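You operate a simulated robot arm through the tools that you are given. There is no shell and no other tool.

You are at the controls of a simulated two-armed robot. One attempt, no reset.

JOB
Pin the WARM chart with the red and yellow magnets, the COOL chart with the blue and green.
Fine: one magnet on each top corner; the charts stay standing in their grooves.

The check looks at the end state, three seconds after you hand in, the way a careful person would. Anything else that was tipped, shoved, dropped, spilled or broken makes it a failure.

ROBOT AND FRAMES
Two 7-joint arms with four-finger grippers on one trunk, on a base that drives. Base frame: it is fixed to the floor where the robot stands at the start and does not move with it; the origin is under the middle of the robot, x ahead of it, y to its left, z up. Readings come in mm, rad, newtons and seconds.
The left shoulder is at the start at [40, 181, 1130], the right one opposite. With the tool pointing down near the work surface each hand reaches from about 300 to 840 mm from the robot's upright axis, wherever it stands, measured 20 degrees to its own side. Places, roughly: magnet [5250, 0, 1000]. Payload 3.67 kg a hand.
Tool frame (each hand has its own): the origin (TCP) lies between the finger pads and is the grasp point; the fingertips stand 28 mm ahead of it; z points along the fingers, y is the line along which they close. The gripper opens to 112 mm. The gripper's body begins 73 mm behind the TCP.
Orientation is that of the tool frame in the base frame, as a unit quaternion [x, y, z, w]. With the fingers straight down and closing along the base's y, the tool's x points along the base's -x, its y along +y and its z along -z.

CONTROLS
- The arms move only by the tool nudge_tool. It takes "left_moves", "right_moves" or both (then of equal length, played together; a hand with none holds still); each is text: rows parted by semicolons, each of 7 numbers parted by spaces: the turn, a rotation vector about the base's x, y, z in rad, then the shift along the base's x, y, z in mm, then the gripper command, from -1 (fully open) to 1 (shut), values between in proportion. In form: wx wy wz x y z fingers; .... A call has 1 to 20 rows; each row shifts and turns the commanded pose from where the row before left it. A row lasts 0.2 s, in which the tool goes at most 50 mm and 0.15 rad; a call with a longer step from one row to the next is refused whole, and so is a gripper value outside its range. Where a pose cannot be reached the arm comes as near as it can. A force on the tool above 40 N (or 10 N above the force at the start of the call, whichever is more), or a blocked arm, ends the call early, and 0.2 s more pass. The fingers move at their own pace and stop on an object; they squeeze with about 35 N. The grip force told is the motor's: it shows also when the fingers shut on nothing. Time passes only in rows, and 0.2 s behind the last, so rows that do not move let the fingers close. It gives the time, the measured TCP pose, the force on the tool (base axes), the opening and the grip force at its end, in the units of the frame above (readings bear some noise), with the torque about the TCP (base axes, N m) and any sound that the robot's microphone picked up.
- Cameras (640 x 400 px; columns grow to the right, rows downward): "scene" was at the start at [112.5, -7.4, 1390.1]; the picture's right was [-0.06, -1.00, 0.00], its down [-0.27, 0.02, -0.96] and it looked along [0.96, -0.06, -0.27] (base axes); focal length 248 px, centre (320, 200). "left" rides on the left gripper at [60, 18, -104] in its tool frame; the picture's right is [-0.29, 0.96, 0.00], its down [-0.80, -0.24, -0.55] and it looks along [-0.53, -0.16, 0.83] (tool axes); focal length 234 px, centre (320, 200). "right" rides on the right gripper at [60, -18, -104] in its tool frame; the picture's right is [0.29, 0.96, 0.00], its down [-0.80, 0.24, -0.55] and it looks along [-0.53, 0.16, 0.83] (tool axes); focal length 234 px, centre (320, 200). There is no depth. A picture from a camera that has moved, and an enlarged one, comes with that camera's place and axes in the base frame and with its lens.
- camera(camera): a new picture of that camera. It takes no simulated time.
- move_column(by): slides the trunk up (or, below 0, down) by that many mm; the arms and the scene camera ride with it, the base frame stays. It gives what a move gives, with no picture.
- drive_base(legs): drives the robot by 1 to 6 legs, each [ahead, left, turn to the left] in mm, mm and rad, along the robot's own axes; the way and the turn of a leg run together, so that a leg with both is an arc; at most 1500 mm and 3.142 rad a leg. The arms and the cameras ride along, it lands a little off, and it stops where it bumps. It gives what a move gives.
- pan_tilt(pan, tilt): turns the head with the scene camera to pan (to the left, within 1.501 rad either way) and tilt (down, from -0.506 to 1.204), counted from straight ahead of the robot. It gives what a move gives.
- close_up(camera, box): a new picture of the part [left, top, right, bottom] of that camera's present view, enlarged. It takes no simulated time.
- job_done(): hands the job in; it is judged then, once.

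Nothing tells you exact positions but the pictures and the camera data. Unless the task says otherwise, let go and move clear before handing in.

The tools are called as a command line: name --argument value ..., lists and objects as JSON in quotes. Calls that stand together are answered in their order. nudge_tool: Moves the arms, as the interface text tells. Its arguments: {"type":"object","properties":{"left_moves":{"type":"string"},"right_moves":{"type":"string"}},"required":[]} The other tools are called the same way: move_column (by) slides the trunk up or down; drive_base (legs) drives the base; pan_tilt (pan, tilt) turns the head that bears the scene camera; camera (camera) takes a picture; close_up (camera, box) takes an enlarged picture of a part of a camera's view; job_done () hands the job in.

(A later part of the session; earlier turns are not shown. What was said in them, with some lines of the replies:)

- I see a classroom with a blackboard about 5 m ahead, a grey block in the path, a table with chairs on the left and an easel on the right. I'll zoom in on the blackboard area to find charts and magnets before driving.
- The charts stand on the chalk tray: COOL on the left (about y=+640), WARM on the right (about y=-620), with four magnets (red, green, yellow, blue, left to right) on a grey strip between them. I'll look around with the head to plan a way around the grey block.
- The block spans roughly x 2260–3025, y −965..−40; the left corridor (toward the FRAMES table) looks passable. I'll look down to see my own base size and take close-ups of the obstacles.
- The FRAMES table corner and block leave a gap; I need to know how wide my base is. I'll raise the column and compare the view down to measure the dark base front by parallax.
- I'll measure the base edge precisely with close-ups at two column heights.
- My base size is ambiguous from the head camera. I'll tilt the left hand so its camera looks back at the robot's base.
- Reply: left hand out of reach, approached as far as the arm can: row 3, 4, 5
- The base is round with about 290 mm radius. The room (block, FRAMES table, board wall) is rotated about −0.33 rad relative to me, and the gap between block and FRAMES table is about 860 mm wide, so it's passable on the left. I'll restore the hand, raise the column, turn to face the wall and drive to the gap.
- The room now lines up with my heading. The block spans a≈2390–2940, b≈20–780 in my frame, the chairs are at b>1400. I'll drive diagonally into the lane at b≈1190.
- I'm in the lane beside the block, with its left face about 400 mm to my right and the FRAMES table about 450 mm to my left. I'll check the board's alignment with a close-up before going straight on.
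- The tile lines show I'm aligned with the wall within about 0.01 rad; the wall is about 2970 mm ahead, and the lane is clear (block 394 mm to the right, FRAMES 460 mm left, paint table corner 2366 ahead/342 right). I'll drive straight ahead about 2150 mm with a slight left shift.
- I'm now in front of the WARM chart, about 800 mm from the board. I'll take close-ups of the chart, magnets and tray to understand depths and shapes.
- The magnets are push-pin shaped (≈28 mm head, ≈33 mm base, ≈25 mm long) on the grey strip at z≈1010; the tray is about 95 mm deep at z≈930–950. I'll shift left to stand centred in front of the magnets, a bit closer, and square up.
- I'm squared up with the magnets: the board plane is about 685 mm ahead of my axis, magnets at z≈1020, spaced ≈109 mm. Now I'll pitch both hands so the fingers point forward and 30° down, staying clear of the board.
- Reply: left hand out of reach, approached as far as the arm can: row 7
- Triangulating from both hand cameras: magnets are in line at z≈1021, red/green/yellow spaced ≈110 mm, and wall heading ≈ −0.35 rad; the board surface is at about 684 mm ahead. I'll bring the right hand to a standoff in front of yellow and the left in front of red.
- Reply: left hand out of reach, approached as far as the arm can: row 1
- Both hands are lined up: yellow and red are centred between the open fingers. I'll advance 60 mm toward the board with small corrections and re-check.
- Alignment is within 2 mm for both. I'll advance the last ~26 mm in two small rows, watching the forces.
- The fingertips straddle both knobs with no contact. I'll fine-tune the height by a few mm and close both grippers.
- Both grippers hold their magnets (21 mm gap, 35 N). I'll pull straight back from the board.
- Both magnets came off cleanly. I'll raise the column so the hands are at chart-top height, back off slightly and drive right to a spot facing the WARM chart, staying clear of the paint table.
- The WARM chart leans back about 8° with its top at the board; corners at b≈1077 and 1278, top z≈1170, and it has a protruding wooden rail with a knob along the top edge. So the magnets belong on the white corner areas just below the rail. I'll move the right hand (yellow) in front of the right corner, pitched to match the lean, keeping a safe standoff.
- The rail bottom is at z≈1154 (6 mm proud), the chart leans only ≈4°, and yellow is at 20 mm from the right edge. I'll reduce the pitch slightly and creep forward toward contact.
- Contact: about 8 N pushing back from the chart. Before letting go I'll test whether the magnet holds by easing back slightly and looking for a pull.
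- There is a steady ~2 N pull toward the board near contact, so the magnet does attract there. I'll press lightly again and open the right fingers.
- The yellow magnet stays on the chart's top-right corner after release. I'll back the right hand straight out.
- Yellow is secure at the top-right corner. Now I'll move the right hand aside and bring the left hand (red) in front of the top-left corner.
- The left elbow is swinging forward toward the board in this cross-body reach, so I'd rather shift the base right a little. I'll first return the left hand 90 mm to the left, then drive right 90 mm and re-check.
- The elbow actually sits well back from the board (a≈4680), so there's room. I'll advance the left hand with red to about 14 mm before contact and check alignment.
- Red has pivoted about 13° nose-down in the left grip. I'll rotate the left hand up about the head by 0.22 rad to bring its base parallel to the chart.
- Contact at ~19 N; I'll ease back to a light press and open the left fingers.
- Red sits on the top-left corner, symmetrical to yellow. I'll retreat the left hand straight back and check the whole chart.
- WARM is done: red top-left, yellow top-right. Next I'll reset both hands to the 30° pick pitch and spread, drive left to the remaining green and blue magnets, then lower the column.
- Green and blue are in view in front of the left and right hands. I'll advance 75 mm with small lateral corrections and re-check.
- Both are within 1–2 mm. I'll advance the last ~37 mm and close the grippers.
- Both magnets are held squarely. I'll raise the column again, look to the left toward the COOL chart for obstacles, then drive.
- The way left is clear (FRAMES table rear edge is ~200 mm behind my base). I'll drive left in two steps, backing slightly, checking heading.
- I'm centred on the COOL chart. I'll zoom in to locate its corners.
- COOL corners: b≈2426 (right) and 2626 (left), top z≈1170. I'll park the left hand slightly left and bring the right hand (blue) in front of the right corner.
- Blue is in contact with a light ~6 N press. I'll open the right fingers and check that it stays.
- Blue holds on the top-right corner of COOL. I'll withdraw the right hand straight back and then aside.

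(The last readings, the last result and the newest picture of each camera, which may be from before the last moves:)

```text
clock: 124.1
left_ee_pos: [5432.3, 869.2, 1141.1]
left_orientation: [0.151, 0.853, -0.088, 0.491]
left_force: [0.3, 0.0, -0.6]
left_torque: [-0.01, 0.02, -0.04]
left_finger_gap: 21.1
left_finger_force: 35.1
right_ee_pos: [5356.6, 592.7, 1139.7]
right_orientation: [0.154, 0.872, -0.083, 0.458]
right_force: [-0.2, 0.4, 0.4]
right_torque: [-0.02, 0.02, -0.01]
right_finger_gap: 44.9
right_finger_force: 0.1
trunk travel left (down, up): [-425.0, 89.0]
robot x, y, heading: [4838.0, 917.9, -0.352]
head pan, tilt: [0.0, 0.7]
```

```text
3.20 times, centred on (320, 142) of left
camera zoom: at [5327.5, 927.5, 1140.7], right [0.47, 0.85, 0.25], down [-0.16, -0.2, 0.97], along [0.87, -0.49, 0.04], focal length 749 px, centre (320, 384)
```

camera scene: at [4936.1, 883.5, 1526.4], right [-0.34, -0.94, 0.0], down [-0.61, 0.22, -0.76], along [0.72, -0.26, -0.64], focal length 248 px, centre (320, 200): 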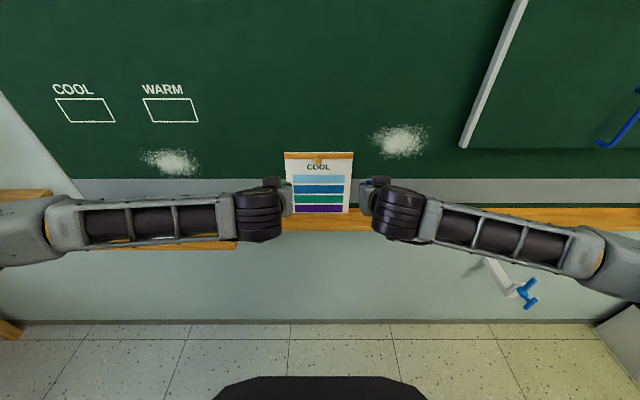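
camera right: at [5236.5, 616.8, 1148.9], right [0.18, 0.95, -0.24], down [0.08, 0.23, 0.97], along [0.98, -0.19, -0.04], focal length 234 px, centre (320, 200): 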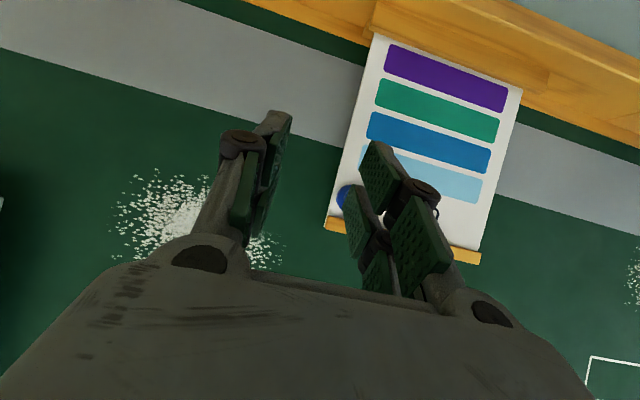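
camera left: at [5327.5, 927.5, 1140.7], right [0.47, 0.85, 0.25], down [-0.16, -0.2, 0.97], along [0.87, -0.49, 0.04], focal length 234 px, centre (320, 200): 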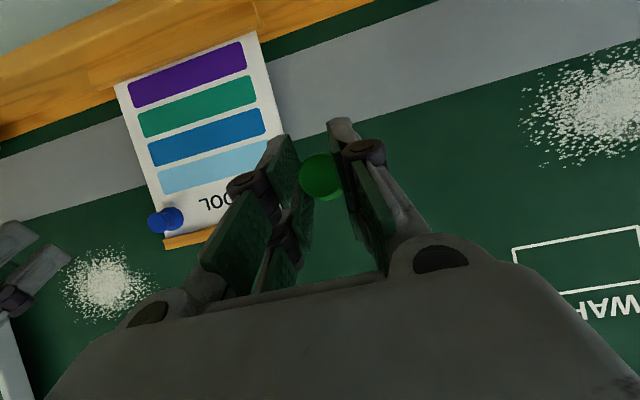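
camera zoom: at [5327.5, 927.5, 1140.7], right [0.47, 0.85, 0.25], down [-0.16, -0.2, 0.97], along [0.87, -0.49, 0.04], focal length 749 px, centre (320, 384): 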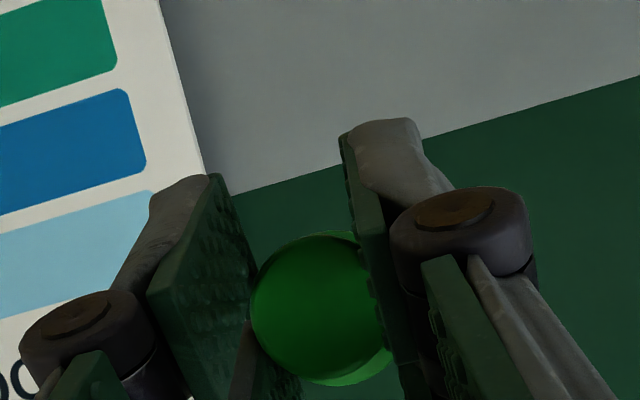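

Now the left hand with green goes in front of the top-left corner of COOL, pitched to match the lean.

nudge_tool --left_moves "0.0091 0.0251 0 15 -31.7 0 1; 0.0091 0.0251 0 15 -31.7 0 1; 0.0092 0.025 0 15.1 -31.8 0 1; 0 0 0 0 0 0 1"

close_up --camera "left" --box '[220, 80, 420, 205]'

camera --camera "left"

camera --camera "right"

camera --camera "scene"

```text
clock: 125.1
left_ee_pos: [5475.6, 773.9, 1142.0]
left_orientation: [0.155, 0.872, -0.082, 0.458]
left_force: [-0.1, 0.0, 0.1]
left_torque: [0.0, 0.04, 0.01]
left_finger_gap: 21.1
left_finger_force: 34.9
right_ee_pos: [5355.6, 592.7, 1140.1]
right_orientation: [0.154, 0.871, -0.083, 0.458]
right_force: [0.9, 0.9, 0.7]
right_torque: [0.0, 0.01, 0.04]
right_finger_gap: 44.9
right_finger_force: 0.1
trunk travel left (down, up): [-425.0, 89.0]
robot x, y, heading: [4839.8, 924.9, -0.357]
head pan, tilt: [0.0, 0.7]
```

```text
3.20 times, centred on (320, 142) of left
camera zoom: at [5370.3, 832.2, 1150.9], right [0.48, 0.84, 0.24], down [-0.08, -0.22, 0.97], along [0.87, -0.49, -0.04], focal length 749 px, centre (320, 384)
```

zoom: 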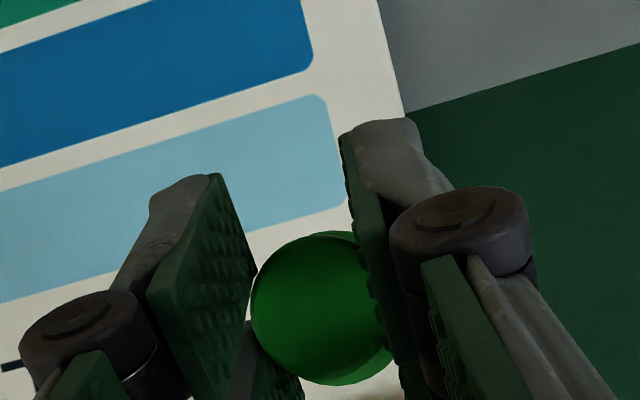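

```text
taken
camera left: at [5370.3, 832.2, 1150.9], right [0.48, 0.84, 0.24], down [-0.08, -0.22, 0.97], along [0.87, -0.49, -0.04], focal length 234 px, centre (320, 200)
```

left: 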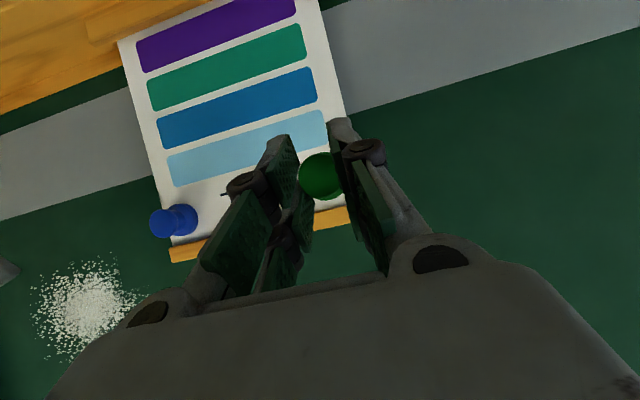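

```text
taken
camera right: at [5235.9, 616.3, 1149.1], right [0.18, 0.95, -0.24], down [0.08, 0.23, 0.97], along [0.98, -0.19, -0.03], focal length 234 px, centre (320, 200)
```

right: 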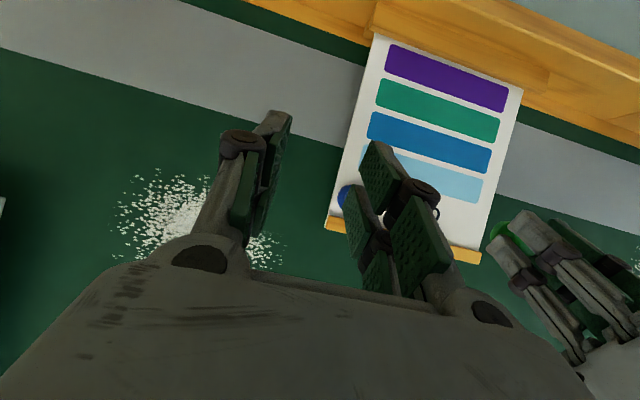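

```text
taken
camera scene: at [4935.9, 884.1, 1526.4], right [-0.34, -0.94, 0.0], down [-0.61, 0.22, -0.76], along [0.72, -0.26, -0.64], focal length 248 px, centre (320, 200)
```

scene: 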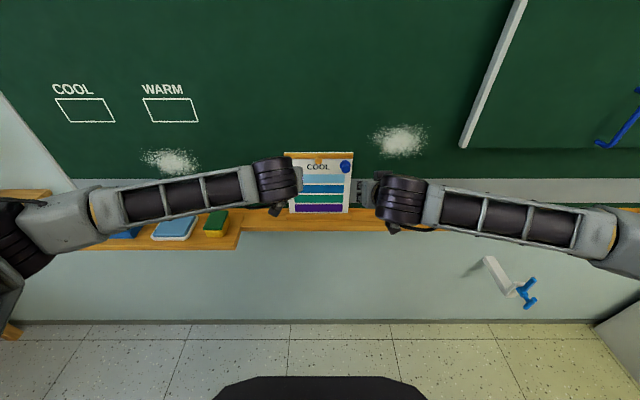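

nudge_tool --left_moves "0 0 0 12 -4 -0.5 1; 0 0 0 12 -4 -0.5 1; 0 0 0 12 -4 -0.5 1; 0 0 0 0 0 0 1"

nudge_tool --left_moves "0 0 0 2.3 -0.9 -0.2 1; 0 0 0 2.3 -0.9 -0.2 1; 0 0 0 0 0 0 1"

close_up --camera "left" --box '[220, 80, 420, 205]'

close_up --camera "right" --box '[420, 170, 580, 270]'

```text
clock: 126.1
left_ee_pos: [5510.1, 760.6, 1141.3]
left_orientation: [0.155, 0.872, -0.082, 0.458]
left_force: [0.6, 0.1, -0.6]
left_torque: [0.01, 0.03, 0.01]
left_finger_gap: 21.4
left_finger_force: 35.2
right_ee_pos: [5355.3, 591.4, 1138.5]
right_orientation: [0.154, 0.871, -0.083, 0.459]
right_force: [0.2, 0.5, 0.1]
right_torque: [-0.01, 0.01, -0.02]
right_finger_gap: 44.9
right_finger_force: 0.1
trunk travel left (down, up): [-425.0, 89.0]
robot x, y, heading: [4841.9, 920.6, -0.358]
head pan, tilt: [0.0, 0.7]
```

```text
clock: 126.9
left_ee_pos: [5516.4, 758.0, 1140.0]
left_orientation: [0.155, 0.872, -0.083, 0.457]
left_force: [0.5, 0.2, -0.8]
left_torque: [-0.05, 0.0, 0.03]
left_finger_gap: 21.3
left_finger_force: 35.1
right_ee_pos: [5355.0, 591.1, 1140.1]
right_orientation: [0.154, 0.871, -0.083, 0.459]
right_force: [0.4, 0.5, 0.4]
right_torque: [0.01, -0.03, 0.03]
right_finger_gap: 44.9
right_finger_force: 0.0
trunk travel left (down, up): [-425.0, 89.0]
robot x, y, heading: [4837.7, 919.7, -0.352]
head pan, tilt: [0.0, 0.7]
```

```text
3.20 times, centred on (320, 142) of left
camera zoom: at [5412.4, 817.4, 1149.0], right [0.48, 0.84, 0.24], down [-0.08, -0.22, 0.97], along [0.87, -0.49, -0.04], focal length 749 px, centre (320, 384)
```

zoom: 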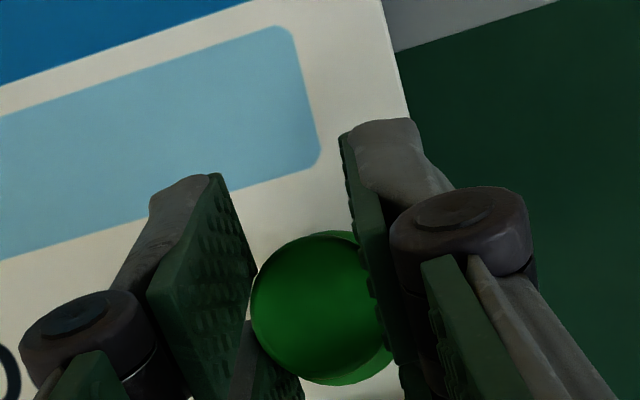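

```text
4.00 times, centred on (500, 220) of right
camera zoom: at [5236.0, 616.0, 1149.0], right [0.18, 0.95, -0.24], down [0.08, 0.23, 0.97], along [0.98, -0.19, -0.03], focal length 937 px, centre (-400, 120)
```

zoom: 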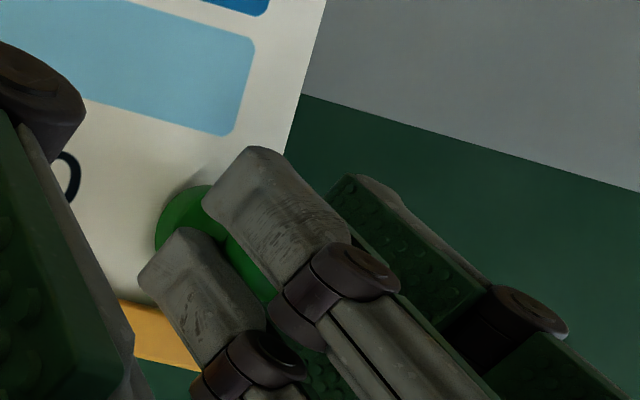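

nudge_tool --left_moves "0 0 0 1.9 -0.7 0 1; 0 0 0 0 0 0 1"

nudge_tool --left_moves "0 0 0 1.3 -0.5 0 1; 0 0 0 0 0 0 1"

```text
clock: 127.5
left_ee_pos: [5520.7, 757.9, 1140.6]
left_orientation: [0.155, 0.871, -0.083, 0.458]
left_force: [3.0, -0.8, -0.4]
left_torque: [-0.03, -0.02, -0.03]
left_finger_gap: 21.3
left_finger_force: 34.9
right_ee_pos: [5355.6, 592.1, 1138.3]
right_orientation: [0.155, 0.871, -0.084, 0.458]
right_force: [0.0, 1.0, 0.4]
right_torque: [0.02, 0.0, -0.06]
right_finger_gap: 44.6
right_finger_force: 0.1
trunk travel left (down, up): [-425.0, 89.0]
robot x, y, heading: [4839.0, 925.6, -0.347]
head pan, tilt: [0.0, 0.7]
```

```text
clock: 128.1
left_ee_pos: [5520.7, 758.7, 1139.1]
left_orientation: [0.155, 0.871, -0.083, 0.458]
left_force: [-0.6, 1.4, 0.3]
left_torque: [-0.05, -0.04, -0.01]
left_finger_gap: 21.0
left_finger_force: 35.3
right_ee_pos: [5354.3, 591.8, 1139.6]
right_orientation: [0.155, 0.871, -0.083, 0.458]
right_force: [-0.4, -0.3, -0.3]
right_torque: [0.0, 0.03, 0.01]
right_finger_gap: 45.1
right_finger_force: 0.1
trunk travel left (down, up): [-425.0, 89.0]
robot x, y, heading: [4836.5, 924.0, -0.355]
head pan, tilt: [0.0, 0.7]
```

Attraction was felt (3 N) and contact is just starting. A touch more pressure, then release.

nudge_tool --left_moves "0 0 0 1.3 -0.5 0 1; 0 0 0 0 0 0 1"

close_up --camera "right" --box '[420, 170, 580, 270]'

```text
clock: 128.7
left_ee_pos: [5521.5, 757.4, 1139.9]
left_orientation: [0.156, 0.872, -0.083, 0.457]
left_force: [-6.8, 3.8, -0.8]
left_torque: [-0.05, -0.03, 0.03]
left_finger_gap: 21.2
left_finger_force: 35.4
right_ee_pos: [5355.6, 592.2, 1140.3]
right_orientation: [0.153, 0.871, -0.082, 0.459]
right_force: [0.3, 0.4, 0.5]
right_torque: [-0.01, -0.03, 0.02]
right_finger_gap: 45.0
right_finger_force: 0.0
trunk travel left (down, up): [-425.0, 89.0]
robot x, y, heading: [4836.6, 922.1, -0.351]
head pan, tilt: [0.0, 0.7]
```

```text
4.00 times, centred on (500, 220) of right
camera zoom: at [5235.1, 616.3, 1149.4], right [0.18, 0.95, -0.24], down [0.08, 0.23, 0.97], along [0.98, -0.19, -0.03], focal length 937 px, centre (-400, 120)
```

zoom: 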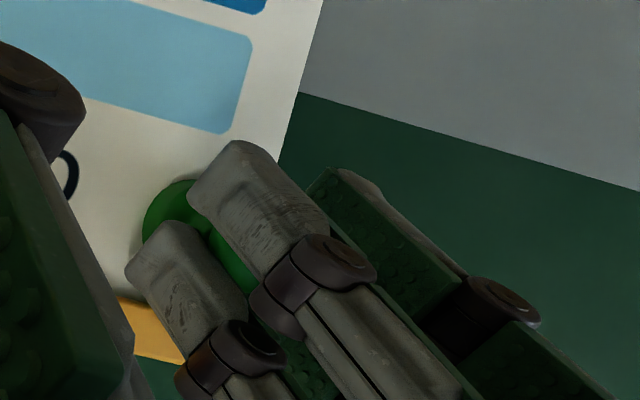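

nudge_tool --left_moves "0 0 0 0 0 0 0.5; 0 0 0 0 0 0 0.3; 0 0 0 0 0 0 0.2; 0 0 0 0 0 0 0.2"

camera --camera "left"

close_up --camera "right" --box '[420, 170, 580, 270]'

```text
clock: 129.7
left_ee_pos: [5521.9, 757.3, 1139.4]
left_orientation: [0.156, 0.871, -0.083, 0.458]
left_force: [0.2, 0.2, -0.3]
left_torque: [0.0, -0.04, 0.0]
left_finger_gap: 44.9
left_finger_force: 0.1
right_ee_pos: [5355.2, 591.6, 1139.3]
right_orientation: [0.154, 0.872, -0.082, 0.458]
right_force: [-0.3, -0.1, 0.4]
right_torque: [0.02, 0.01, 0.02]
right_finger_gap: 44.7
right_finger_force: 0.0
trunk travel left (down, up): [-425.0, 89.0]
robot x, y, heading: [4839.0, 920.5, -0.348]
head pan, tilt: [0.0, 0.7]
```

```text
taken
camera left: at [5417.9, 815.3, 1148.0], right [0.48, 0.84, 0.24], down [-0.08, -0.22, 0.97], along [0.87, -0.49, -0.04], focal length 234 px, centre (320, 200)
```

left: 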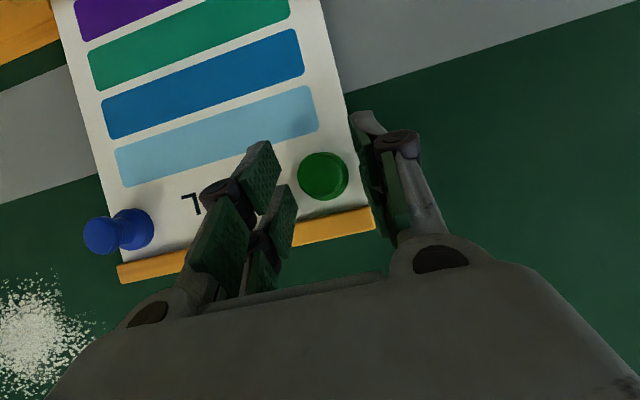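

```text
4.00 times, centred on (500, 220) of right
camera zoom: at [5236.1, 615.9, 1148.9], right [0.18, 0.95, -0.24], down [0.08, 0.23, 0.97], along [0.98, -0.19, -0.03], focal length 937 px, centre (-400, 120)
```

zoom: 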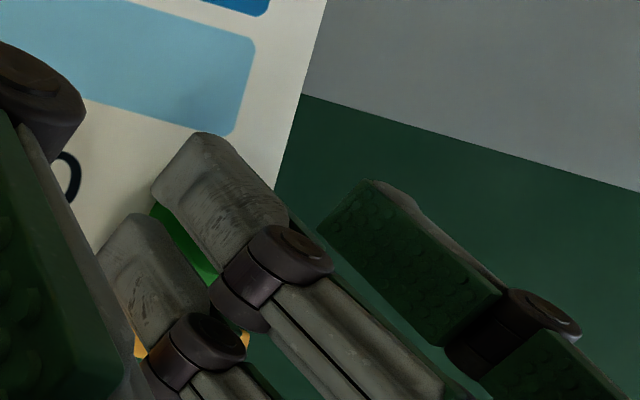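

Green stays on the top-left corner. I'll retreat the left hand straight back, then both hands clear, and back the robot away for a full check.

nudge_tool --left_moves "0 0 0 -9.4 3.4 0 0.2; 0 0 0 -9.4 3.4 0 0.2; 0 0 0 -18.8 6.9 0 0.2; 0 0 0 -18.8 6.9 0 0.2; 0 0 0 -18.8 6.9 0 0.2; 0 0 0 -18.8 6.9 0 0.2; 0 0 0 10 35 0 0.2; 0 0 0 10 35 0 0.2; 0 0 0 0 0 0 0.2"

drive_base --legs '[[-70, 0, 0]]'

pan_tilt --pan 0.0 --tilt 0.55

camera --camera "scene"

close_up --camera "scene" --box '[240, 110, 400, 210]'

camera --camera "left"

camera --camera "right"

```text
clock: 131.7
left_ee_pos: [5451.1, 860.2, 1138.0]
left_orientation: [0.156, 0.872, -0.083, 0.456]
left_force: [0.4, 0.2, -0.3]
left_torque: [-0.02, -0.01, -0.01]
left_finger_gap: 44.9
left_finger_force: 0.0
right_ee_pos: [5355.0, 591.3, 1138.3]
right_orientation: [0.155, 0.871, -0.083, 0.458]
right_force: [-0.5, -0.6, -0.8]
right_torque: [-0.02, -0.01, 0.01]
right_finger_gap: 44.8
right_finger_force: 0.0
trunk travel left (down, up): [-425.0, 89.0]
robot x, y, heading: [4834.1, 920.5, -0.349]
head pan, tilt: [0.0, 0.7]
```

```text
clock: 132.7
left_ee_pos: [5385.3, 884.1, 1135.9]
left_orientation: [0.155, 0.872, -0.083, 0.457]
left_force: [0.0, 0.7, 0.2]
left_torque: [-0.02, -0.05, -0.01]
left_finger_gap: 44.7
left_finger_force: 0.0
right_ee_pos: [5290.7, 615.8, 1136.8]
right_orientation: [0.154, 0.872, -0.082, 0.457]
right_force: [-0.1, -0.3, -0.3]
right_torque: [-0.01, -0.01, -0.02]
right_finger_gap: 44.8
right_finger_force: 0.1
trunk travel left (down, up): [-425.0, 89.0]
robot x, y, heading: [4770.9, 946.0, -0.349]
head pan, tilt: [0.0, 0.7]
```

```text
clock: 133.4
left_ee_pos: [5382.0, 885.0, 1137.2]
left_orientation: [0.156, 0.871, -0.083, 0.458]
left_force: [-0.8, 0.6, 0.4]
left_torque: [0.0, 0.0, 0.03]
left_finger_gap: 44.8
left_finger_force: 0.1
right_ee_pos: [5288.5, 617.0, 1140.3]
right_orientation: [0.154, 0.871, -0.083, 0.459]
right_force: [0.3, -0.2, 0.5]
right_torque: [0.01, -0.02, 0.02]
right_finger_gap: 44.9
right_finger_force: 0.0
trunk travel left (down, up): [-425.0, 89.0]
robot x, y, heading: [4775.3, 944.3, -0.354]
head pan, tilt: [0.0, 0.55]
```

```text
taken
camera scene: at [4872.0, 906.9, 1539.7], right [-0.34, -0.94, 0.0], down [-0.49, 0.18, -0.85], along [0.8, -0.29, -0.52], focal length 248 px, centre (320, 200)
```

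scene: 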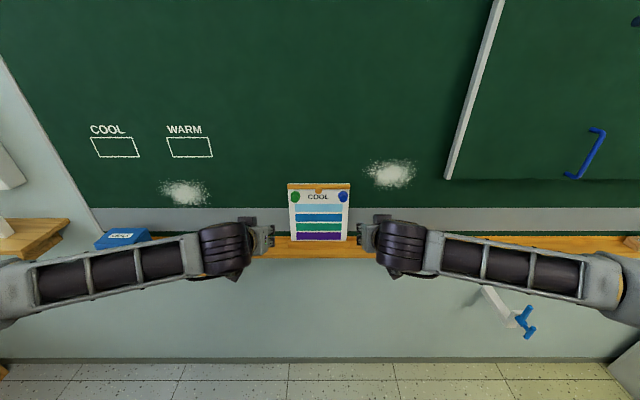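

```text
4.00 times, centred on (320, 160) of scene
camera zoom: at [4872.0, 906.9, 1539.7], right [-0.34, -0.94, 0.0], down [-0.49, 0.18, -0.85], along [0.8, -0.29, -0.52], focal length 992 px, centre (320, 360)
```

zoom: 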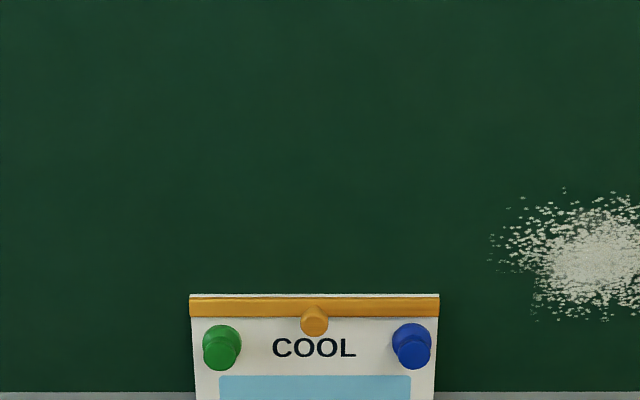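

```text
taken
camera left: at [5277.6, 944.3, 1146.3], right [0.48, 0.84, 0.24], down [-0.09, -0.22, 0.97], along [0.87, -0.49, -0.03], focal length 234 px, centre (320, 200)
```

left: 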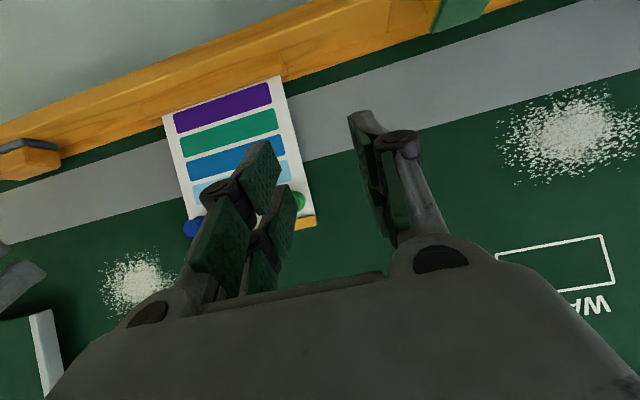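

```text
taken
camera right: at [5168.2, 640.8, 1149.8], right [0.18, 0.95, -0.24], down [0.08, 0.23, 0.97], along [0.98, -0.19, -0.03], focal length 234 px, centre (320, 200)
```

right: 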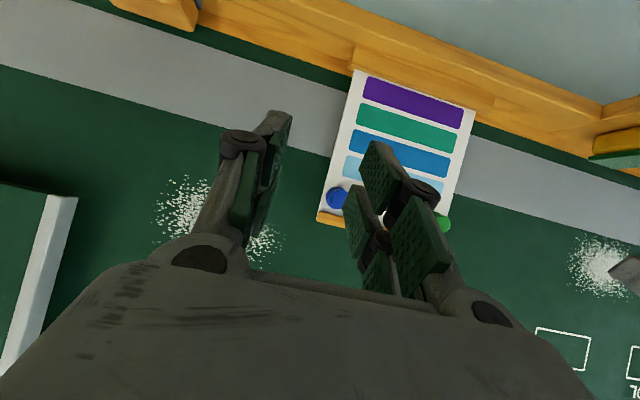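

COOL has green top-left and blue top-right. I'll look across at the WARM chart and the tray once more to confirm nothing moved.

close_up --camera "scene" --box '[260, 170, 380, 260]'

pan_tilt --pan -1.0 --tilt 0.3

camera --camera "scene"

close_up --camera "scene" --box '[240, 110, 480, 260]'

```text
4.44 times, centred on (320, 215) of scene
camera zoom: at [4872.0, 906.9, 1539.7], right [-0.34, -0.94, 0.0], down [-0.49, 0.18, -0.85], along [0.8, -0.29, -0.52], focal length 1102 px, centre (320, 133)
```

zoom: 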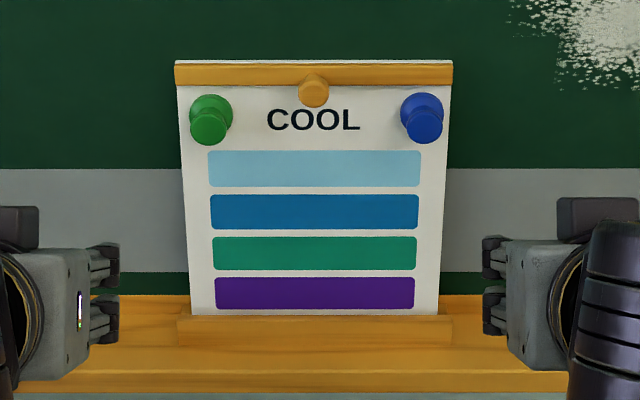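

```text
clock: 134.7
left_ee_pos: [5384.1, 886.3, 1135.7]
left_orientation: [0.155, 0.872, -0.082, 0.457]
left_force: [0.3, 0.2, -0.5]
left_torque: [0.0, 0.0, 0.01]
left_finger_gap: 44.8
left_finger_force: 0.0
right_ee_pos: [5289.5, 614.9, 1140.2]
right_orientation: [0.154, 0.871, -0.083, 0.458]
right_force: [0.4, -0.3, 0.2]
right_torque: [-0.01, 0.0, 0.02]
right_finger_gap: 44.7
right_finger_force: 0.1
trunk travel left (down, up): [-425.0, 89.0]
robot x, y, heading: [4773.7, 946.3, -0.35]
head pan, tilt: [-1.0, 0.3]
```

```text
taken
camera scene: at [4810.6, 845.8, 1562.5], right [-0.98, -0.22, 0.0], down [-0.07, 0.29, -0.96], along [0.21, -0.93, -0.3], focal length 248 px, centre (320, 200)
```

scene: 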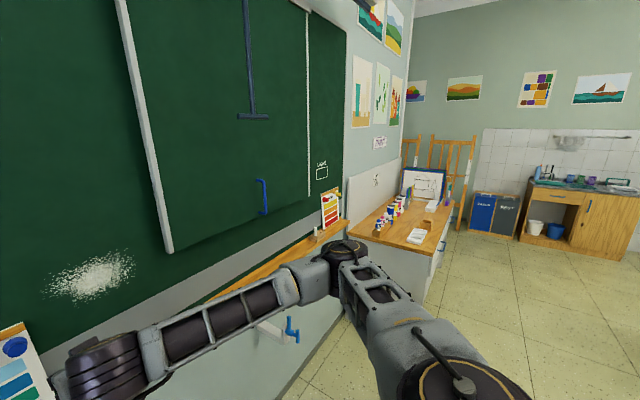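

```text
2.67 times, centred on (360, 185) of scene
camera zoom: at [4810.6, 845.8, 1562.5], right [-0.98, -0.22, 0.0], down [-0.07, 0.29, -0.96], along [0.21, -0.93, -0.3], focal length 661 px, centre (213, 240)
```

zoom: 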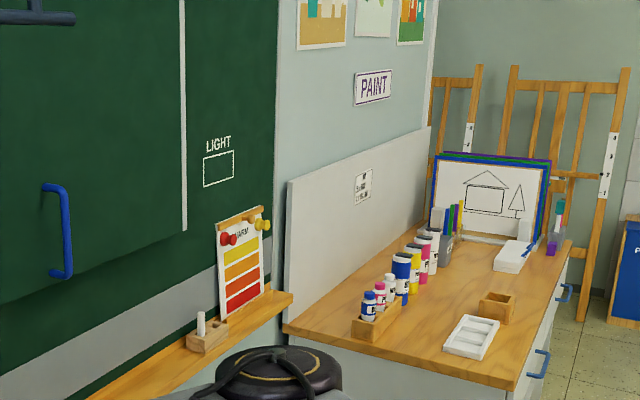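

Both charts stand in their grooves. WARM carries red and yellow and COOL carries green and blue, one magnet on each top corner just below the rail. The hands are open and about 200 mm clear, and I saw nothing else disturbed, so I'm handing in.

job_done

```text
The job is handed in.
```

Both charts are pinned and still standing in their grooves. WARM has the red magnet on its top-left corner and the yellow on its top-right. COOL has the green on its top-left and the blue on its top-right.

Each chart has a raised wooden rail along its top edge, so the magnets sit on the white paper just below it, about 20 mm in from the side. All four stayed put after I let go. I checked both charts in pictures before handing in and saw nothing else moved or knocked over. The hands are open and about 200 mm clear of the board.
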